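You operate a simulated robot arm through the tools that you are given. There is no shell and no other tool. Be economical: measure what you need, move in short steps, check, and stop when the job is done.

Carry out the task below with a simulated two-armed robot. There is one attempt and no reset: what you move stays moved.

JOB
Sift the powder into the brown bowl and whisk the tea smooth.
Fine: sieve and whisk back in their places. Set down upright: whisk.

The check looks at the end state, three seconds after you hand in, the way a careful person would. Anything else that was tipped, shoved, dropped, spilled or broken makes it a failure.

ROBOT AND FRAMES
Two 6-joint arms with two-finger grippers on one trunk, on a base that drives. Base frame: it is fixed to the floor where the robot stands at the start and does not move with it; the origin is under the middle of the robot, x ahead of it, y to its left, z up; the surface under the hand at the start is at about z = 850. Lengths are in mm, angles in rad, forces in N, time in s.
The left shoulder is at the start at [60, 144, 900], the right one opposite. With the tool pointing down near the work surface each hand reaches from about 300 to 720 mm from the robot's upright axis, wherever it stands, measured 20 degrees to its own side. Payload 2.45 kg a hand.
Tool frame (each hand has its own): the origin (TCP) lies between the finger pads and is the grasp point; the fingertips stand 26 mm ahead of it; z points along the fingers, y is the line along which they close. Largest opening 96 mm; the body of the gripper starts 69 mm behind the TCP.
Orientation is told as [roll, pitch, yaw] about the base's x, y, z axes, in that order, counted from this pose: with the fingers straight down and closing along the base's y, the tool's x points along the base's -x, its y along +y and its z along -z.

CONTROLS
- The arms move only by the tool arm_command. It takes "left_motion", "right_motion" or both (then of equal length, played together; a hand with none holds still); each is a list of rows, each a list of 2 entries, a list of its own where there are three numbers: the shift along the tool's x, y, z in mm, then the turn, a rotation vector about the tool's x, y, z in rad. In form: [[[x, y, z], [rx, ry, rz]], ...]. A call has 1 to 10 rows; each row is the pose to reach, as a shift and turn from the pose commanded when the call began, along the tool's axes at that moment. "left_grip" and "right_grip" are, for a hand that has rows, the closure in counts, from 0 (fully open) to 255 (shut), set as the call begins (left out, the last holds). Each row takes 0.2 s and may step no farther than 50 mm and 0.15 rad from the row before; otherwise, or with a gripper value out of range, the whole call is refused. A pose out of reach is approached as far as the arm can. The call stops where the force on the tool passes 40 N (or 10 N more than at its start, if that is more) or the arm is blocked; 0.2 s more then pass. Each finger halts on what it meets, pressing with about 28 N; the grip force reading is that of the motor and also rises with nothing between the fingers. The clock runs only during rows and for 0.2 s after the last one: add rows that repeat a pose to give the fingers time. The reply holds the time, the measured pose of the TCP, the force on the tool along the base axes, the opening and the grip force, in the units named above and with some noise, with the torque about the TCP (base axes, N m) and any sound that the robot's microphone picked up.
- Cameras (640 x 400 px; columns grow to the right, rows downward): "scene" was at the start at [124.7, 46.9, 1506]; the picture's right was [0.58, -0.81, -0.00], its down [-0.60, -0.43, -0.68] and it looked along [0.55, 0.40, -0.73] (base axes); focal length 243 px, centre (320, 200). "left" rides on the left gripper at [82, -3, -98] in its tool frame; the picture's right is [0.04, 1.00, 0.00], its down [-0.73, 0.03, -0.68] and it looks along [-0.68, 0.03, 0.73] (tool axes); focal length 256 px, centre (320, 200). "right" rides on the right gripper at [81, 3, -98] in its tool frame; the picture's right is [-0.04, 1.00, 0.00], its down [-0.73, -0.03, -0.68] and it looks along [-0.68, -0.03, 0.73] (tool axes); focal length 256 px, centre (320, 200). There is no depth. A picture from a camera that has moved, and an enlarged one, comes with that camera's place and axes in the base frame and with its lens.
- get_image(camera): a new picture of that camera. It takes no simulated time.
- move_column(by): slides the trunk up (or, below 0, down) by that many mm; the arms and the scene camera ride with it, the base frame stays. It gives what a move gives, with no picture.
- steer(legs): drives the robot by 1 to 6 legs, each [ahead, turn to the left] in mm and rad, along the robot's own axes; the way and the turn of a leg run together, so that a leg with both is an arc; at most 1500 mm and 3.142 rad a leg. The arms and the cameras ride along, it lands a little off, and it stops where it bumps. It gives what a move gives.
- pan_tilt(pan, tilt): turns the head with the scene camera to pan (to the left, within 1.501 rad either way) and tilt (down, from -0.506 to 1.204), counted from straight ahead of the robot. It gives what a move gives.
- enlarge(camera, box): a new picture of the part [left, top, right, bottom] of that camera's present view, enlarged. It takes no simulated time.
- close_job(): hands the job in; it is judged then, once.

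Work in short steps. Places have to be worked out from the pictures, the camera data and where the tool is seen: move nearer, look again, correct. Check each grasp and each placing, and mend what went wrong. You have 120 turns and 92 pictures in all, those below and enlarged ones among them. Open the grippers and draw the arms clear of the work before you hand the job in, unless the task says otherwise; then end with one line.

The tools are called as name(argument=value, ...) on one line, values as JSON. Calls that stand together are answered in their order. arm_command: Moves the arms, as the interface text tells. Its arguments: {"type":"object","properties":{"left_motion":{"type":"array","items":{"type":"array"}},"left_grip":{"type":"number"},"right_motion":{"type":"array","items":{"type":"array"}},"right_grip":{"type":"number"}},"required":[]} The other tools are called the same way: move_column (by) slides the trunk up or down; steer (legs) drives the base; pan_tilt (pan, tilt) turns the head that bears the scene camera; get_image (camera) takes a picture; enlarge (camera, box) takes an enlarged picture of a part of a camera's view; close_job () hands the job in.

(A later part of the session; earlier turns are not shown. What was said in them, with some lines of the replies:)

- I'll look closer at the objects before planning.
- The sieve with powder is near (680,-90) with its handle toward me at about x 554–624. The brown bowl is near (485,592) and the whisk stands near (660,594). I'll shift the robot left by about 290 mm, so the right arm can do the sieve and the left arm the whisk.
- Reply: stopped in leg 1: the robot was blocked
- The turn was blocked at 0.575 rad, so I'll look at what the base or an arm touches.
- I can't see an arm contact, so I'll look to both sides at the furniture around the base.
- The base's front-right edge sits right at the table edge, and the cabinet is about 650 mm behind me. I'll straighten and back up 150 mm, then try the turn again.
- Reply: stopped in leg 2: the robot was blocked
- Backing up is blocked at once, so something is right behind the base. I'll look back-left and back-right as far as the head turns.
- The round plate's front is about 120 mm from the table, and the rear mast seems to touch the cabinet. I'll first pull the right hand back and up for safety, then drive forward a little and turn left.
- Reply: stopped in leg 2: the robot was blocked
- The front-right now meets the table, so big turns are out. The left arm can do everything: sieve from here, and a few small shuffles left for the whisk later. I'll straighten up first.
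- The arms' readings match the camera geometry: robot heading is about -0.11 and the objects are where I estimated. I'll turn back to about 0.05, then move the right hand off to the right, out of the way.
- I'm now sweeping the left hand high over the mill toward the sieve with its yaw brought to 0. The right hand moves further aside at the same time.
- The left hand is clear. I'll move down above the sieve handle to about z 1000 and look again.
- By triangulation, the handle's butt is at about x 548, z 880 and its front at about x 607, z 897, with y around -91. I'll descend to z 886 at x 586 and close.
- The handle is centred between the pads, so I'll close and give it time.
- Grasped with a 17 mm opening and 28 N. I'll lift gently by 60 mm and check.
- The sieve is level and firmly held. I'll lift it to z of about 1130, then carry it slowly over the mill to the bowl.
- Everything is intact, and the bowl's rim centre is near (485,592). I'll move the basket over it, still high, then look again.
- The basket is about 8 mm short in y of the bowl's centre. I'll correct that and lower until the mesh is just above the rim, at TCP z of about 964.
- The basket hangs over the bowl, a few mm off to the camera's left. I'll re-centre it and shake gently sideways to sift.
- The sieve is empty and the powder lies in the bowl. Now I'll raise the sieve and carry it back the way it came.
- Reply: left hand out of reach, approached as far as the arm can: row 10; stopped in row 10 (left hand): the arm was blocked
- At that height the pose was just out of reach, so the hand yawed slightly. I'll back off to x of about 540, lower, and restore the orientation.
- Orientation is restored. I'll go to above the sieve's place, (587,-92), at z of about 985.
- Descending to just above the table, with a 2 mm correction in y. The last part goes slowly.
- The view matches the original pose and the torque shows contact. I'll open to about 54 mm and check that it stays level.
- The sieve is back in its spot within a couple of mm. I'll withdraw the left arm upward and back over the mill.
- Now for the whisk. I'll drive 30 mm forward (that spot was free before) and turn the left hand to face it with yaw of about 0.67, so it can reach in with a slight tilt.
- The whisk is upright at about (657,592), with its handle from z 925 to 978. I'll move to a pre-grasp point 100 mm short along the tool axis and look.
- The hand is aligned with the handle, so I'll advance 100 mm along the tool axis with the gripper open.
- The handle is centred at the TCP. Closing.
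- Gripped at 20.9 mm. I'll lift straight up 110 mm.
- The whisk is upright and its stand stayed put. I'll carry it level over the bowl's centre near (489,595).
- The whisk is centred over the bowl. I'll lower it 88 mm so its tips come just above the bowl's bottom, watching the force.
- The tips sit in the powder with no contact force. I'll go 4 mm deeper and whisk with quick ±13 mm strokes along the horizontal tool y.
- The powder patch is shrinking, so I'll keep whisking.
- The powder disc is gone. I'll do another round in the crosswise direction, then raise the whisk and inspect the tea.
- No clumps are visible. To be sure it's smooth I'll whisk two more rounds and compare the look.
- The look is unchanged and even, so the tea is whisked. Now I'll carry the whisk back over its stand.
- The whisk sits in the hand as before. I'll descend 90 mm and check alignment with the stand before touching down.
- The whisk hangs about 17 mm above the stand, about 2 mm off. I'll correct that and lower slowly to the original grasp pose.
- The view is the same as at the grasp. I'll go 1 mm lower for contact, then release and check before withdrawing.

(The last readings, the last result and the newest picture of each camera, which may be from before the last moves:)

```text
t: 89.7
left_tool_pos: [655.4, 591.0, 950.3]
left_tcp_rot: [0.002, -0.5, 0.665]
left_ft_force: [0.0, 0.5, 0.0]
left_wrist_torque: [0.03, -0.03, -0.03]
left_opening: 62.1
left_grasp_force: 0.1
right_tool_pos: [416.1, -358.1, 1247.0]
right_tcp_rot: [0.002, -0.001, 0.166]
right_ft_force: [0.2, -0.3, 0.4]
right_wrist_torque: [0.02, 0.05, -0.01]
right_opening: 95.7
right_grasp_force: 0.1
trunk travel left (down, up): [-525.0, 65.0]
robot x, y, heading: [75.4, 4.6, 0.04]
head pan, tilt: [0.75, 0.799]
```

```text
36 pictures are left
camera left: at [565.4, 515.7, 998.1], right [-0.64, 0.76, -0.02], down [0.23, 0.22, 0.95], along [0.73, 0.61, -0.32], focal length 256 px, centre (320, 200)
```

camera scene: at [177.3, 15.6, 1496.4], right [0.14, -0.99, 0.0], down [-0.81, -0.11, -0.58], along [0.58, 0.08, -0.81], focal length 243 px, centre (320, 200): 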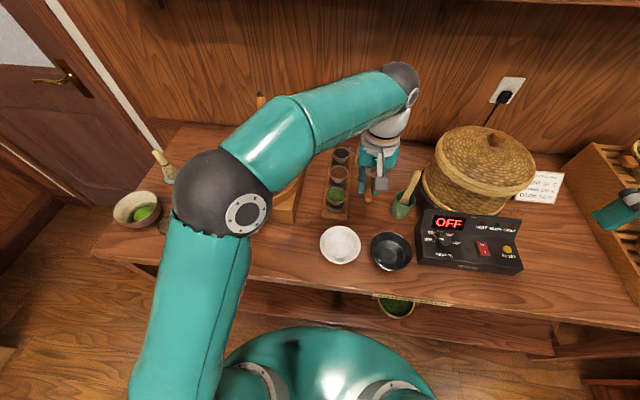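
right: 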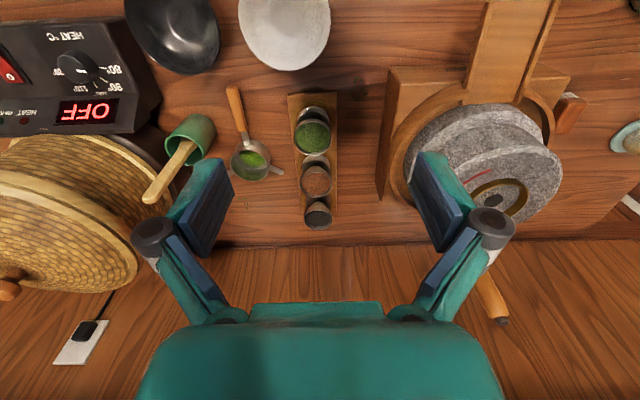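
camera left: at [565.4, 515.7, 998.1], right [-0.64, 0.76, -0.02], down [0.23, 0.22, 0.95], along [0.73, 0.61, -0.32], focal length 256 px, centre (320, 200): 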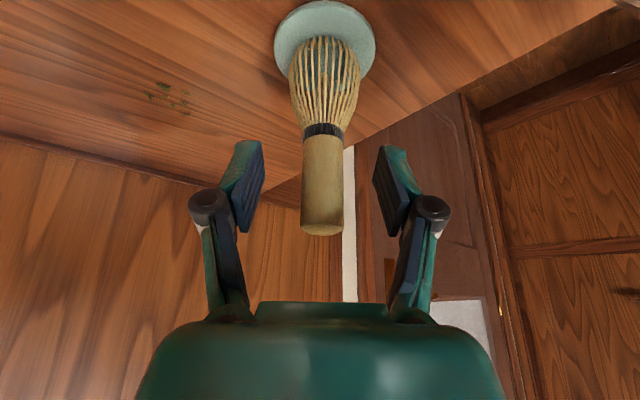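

The whisk stands free and upright. I'll withdraw back along the tool axis, then up and toward the robot.

arm_command(left_motion=[[[0, 0, -20], [0, 0, 0]], [[0, 0, -60], [0, 0, 0]], [[0, 0, -105], [0, 0, 0]], [[0, 0, -150], [0, 0, 0]], [[0, 0, -195], [0, 0, 0]], [[10, 0, -240], [0, 0, 0]], [[30, 0, -275], [0, 0, 0]], [[60, 0, -300], [0, 0, 0]]], left_grip=0)

get_image(camera="scene")

enlarge(camera="scene", box=[220, 120, 360, 230])

get_image(camera="right")

```text
t: 91.5
left_tool_pos: [497.8, 470.2, 1186.2]
left_tcp_rot: [0.0, -0.503, 0.663]
left_ft_force: [-0.9, 0.4, 0.1]
left_wrist_torque: [-0.02, -0.03, 0.0]
left_opening: 95.6
left_grasp_force: 0.1
right_tool_pos: [414.2, -358.6, 1246.5]
right_tcp_rot: [0.0, -0.004, 0.165]
right_ft_force: [-0.4, 0.0, -0.2]
right_wrist_torque: [0.01, 0.0, 0.02]
right_opening: 95.8
right_grasp_force: 0.1
trunk travel left (down, up): [-525.0, 65.0]
robot x, y, heading: [71.7, 6.9, 0.038]
head pan, tilt: [0.75, 0.799]
```

```text
35 pictures are left
camera scene: at [189.5, 63.3, 1508.2], right [0.71, -0.7, 0.0], down [-0.5, -0.51, -0.7], along [0.49, 0.5, -0.72], focal length 243 px, centre (320, 200)
```

scene: 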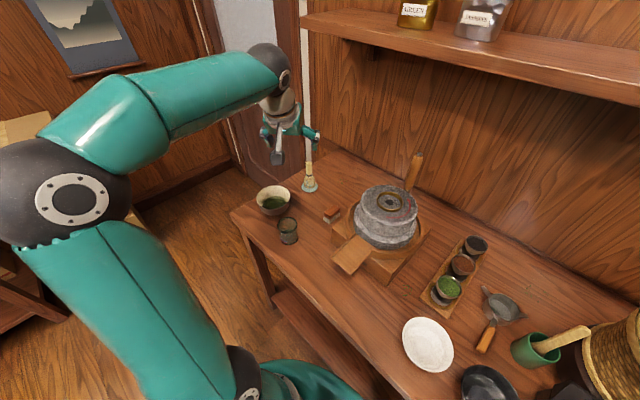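

```text
3.64 times, centred on (290, 175) of scene
camera zoom: at [189.5, 63.3, 1508.2], right [0.71, -0.7, 0.0], down [-0.5, -0.51, -0.7], along [0.49, 0.5, -0.72], focal length 885 px, centre (429, 291)
```

zoom: 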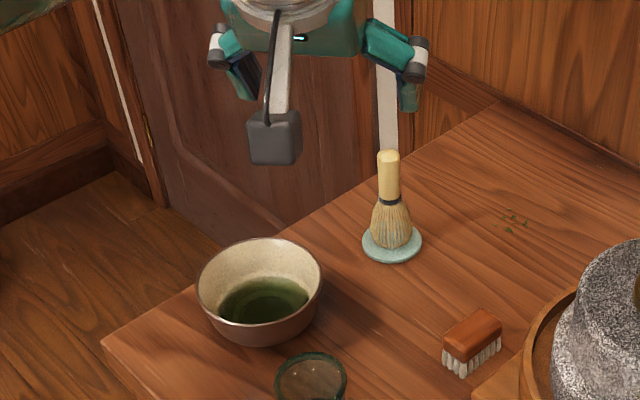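

```text
33 pictures are left
camera right: at [332.6, -369.4, 1345.1], right [-0.13, 0.99, 0.0], down [0.73, 0.09, 0.68], along [0.68, 0.09, -0.73], focal length 256 px, centre (320, 200)
```

right: 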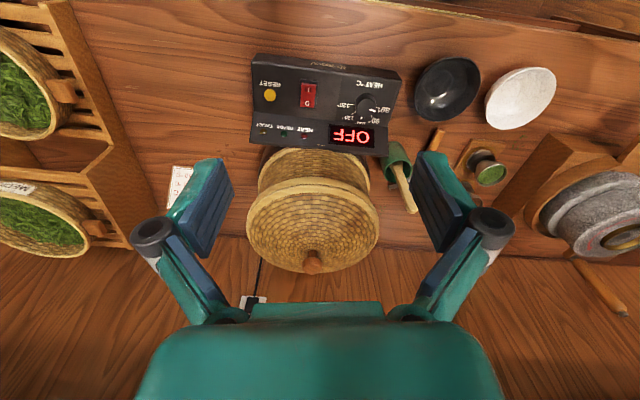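

The whisk is upright on its stand, the sieve is in its spot, and the tea is even with nothing disturbed. I'll draw the left arm further back.

arm_command(left_motion=[[[35, 0, -20], [0, 0, 0]], [[70, 0, -39], [0, 0, 0]], [[105, 0, -58], [0, 0, 0]], [[105, 0, -58], [0, 0, 0]]])

enlarge(camera="scene", box=[380, 220, 560, 380])

```text
t: 92.5
left_tool_pos: [407.8, 398.8, 1186.4]
left_tcp_rot: [0.001, -0.5, 0.664]
left_ft_force: [0.5, 0.2, 0.2]
left_wrist_torque: [0.04, 0.03, 0.02]
left_opening: 96.1
left_grasp_force: 0.1
right_tool_pos: [416.9, -356.5, 1246.0]
right_tcp_rot: [0.0, -0.002, 0.166]
right_ft_force: [0.1, 0.1, -0.1]
right_wrist_torque: [0.0, 0.03, 0.02]
right_opening: 96.1
right_grasp_force: 0.1
trunk travel left (down, up): [-525.0, 65.0]
robot x, y, heading: [74.6, 5.1, 0.04]
head pan, tilt: [0.75, 0.799]
```

```text
2.50 times, centred on (470, 300) of scene
camera zoom: at [192.3, 64.3, 1507.8], right [0.71, -0.7, 0.0], down [-0.51, -0.51, -0.7], along [0.49, 0.5, -0.72], focal length 608 px, centre (-55, -50)
```

zoom: 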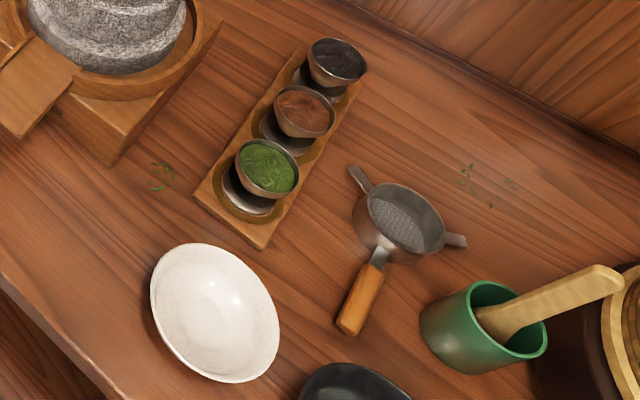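

The empty sieve is back in its place, the whisk is on its stand, and both arms are clear. Handing in.

close_job()

```text
The job is handed in.
```

I sifted the powder into the brown bowl, whisked the tea until no clumps showed, put the sieve back within about 2 mm of its spot, and set the whisk upright on its stand; the base bumped furniture three times while I was positioning it, but the last pictures show nothing on the table tipped or spilled.
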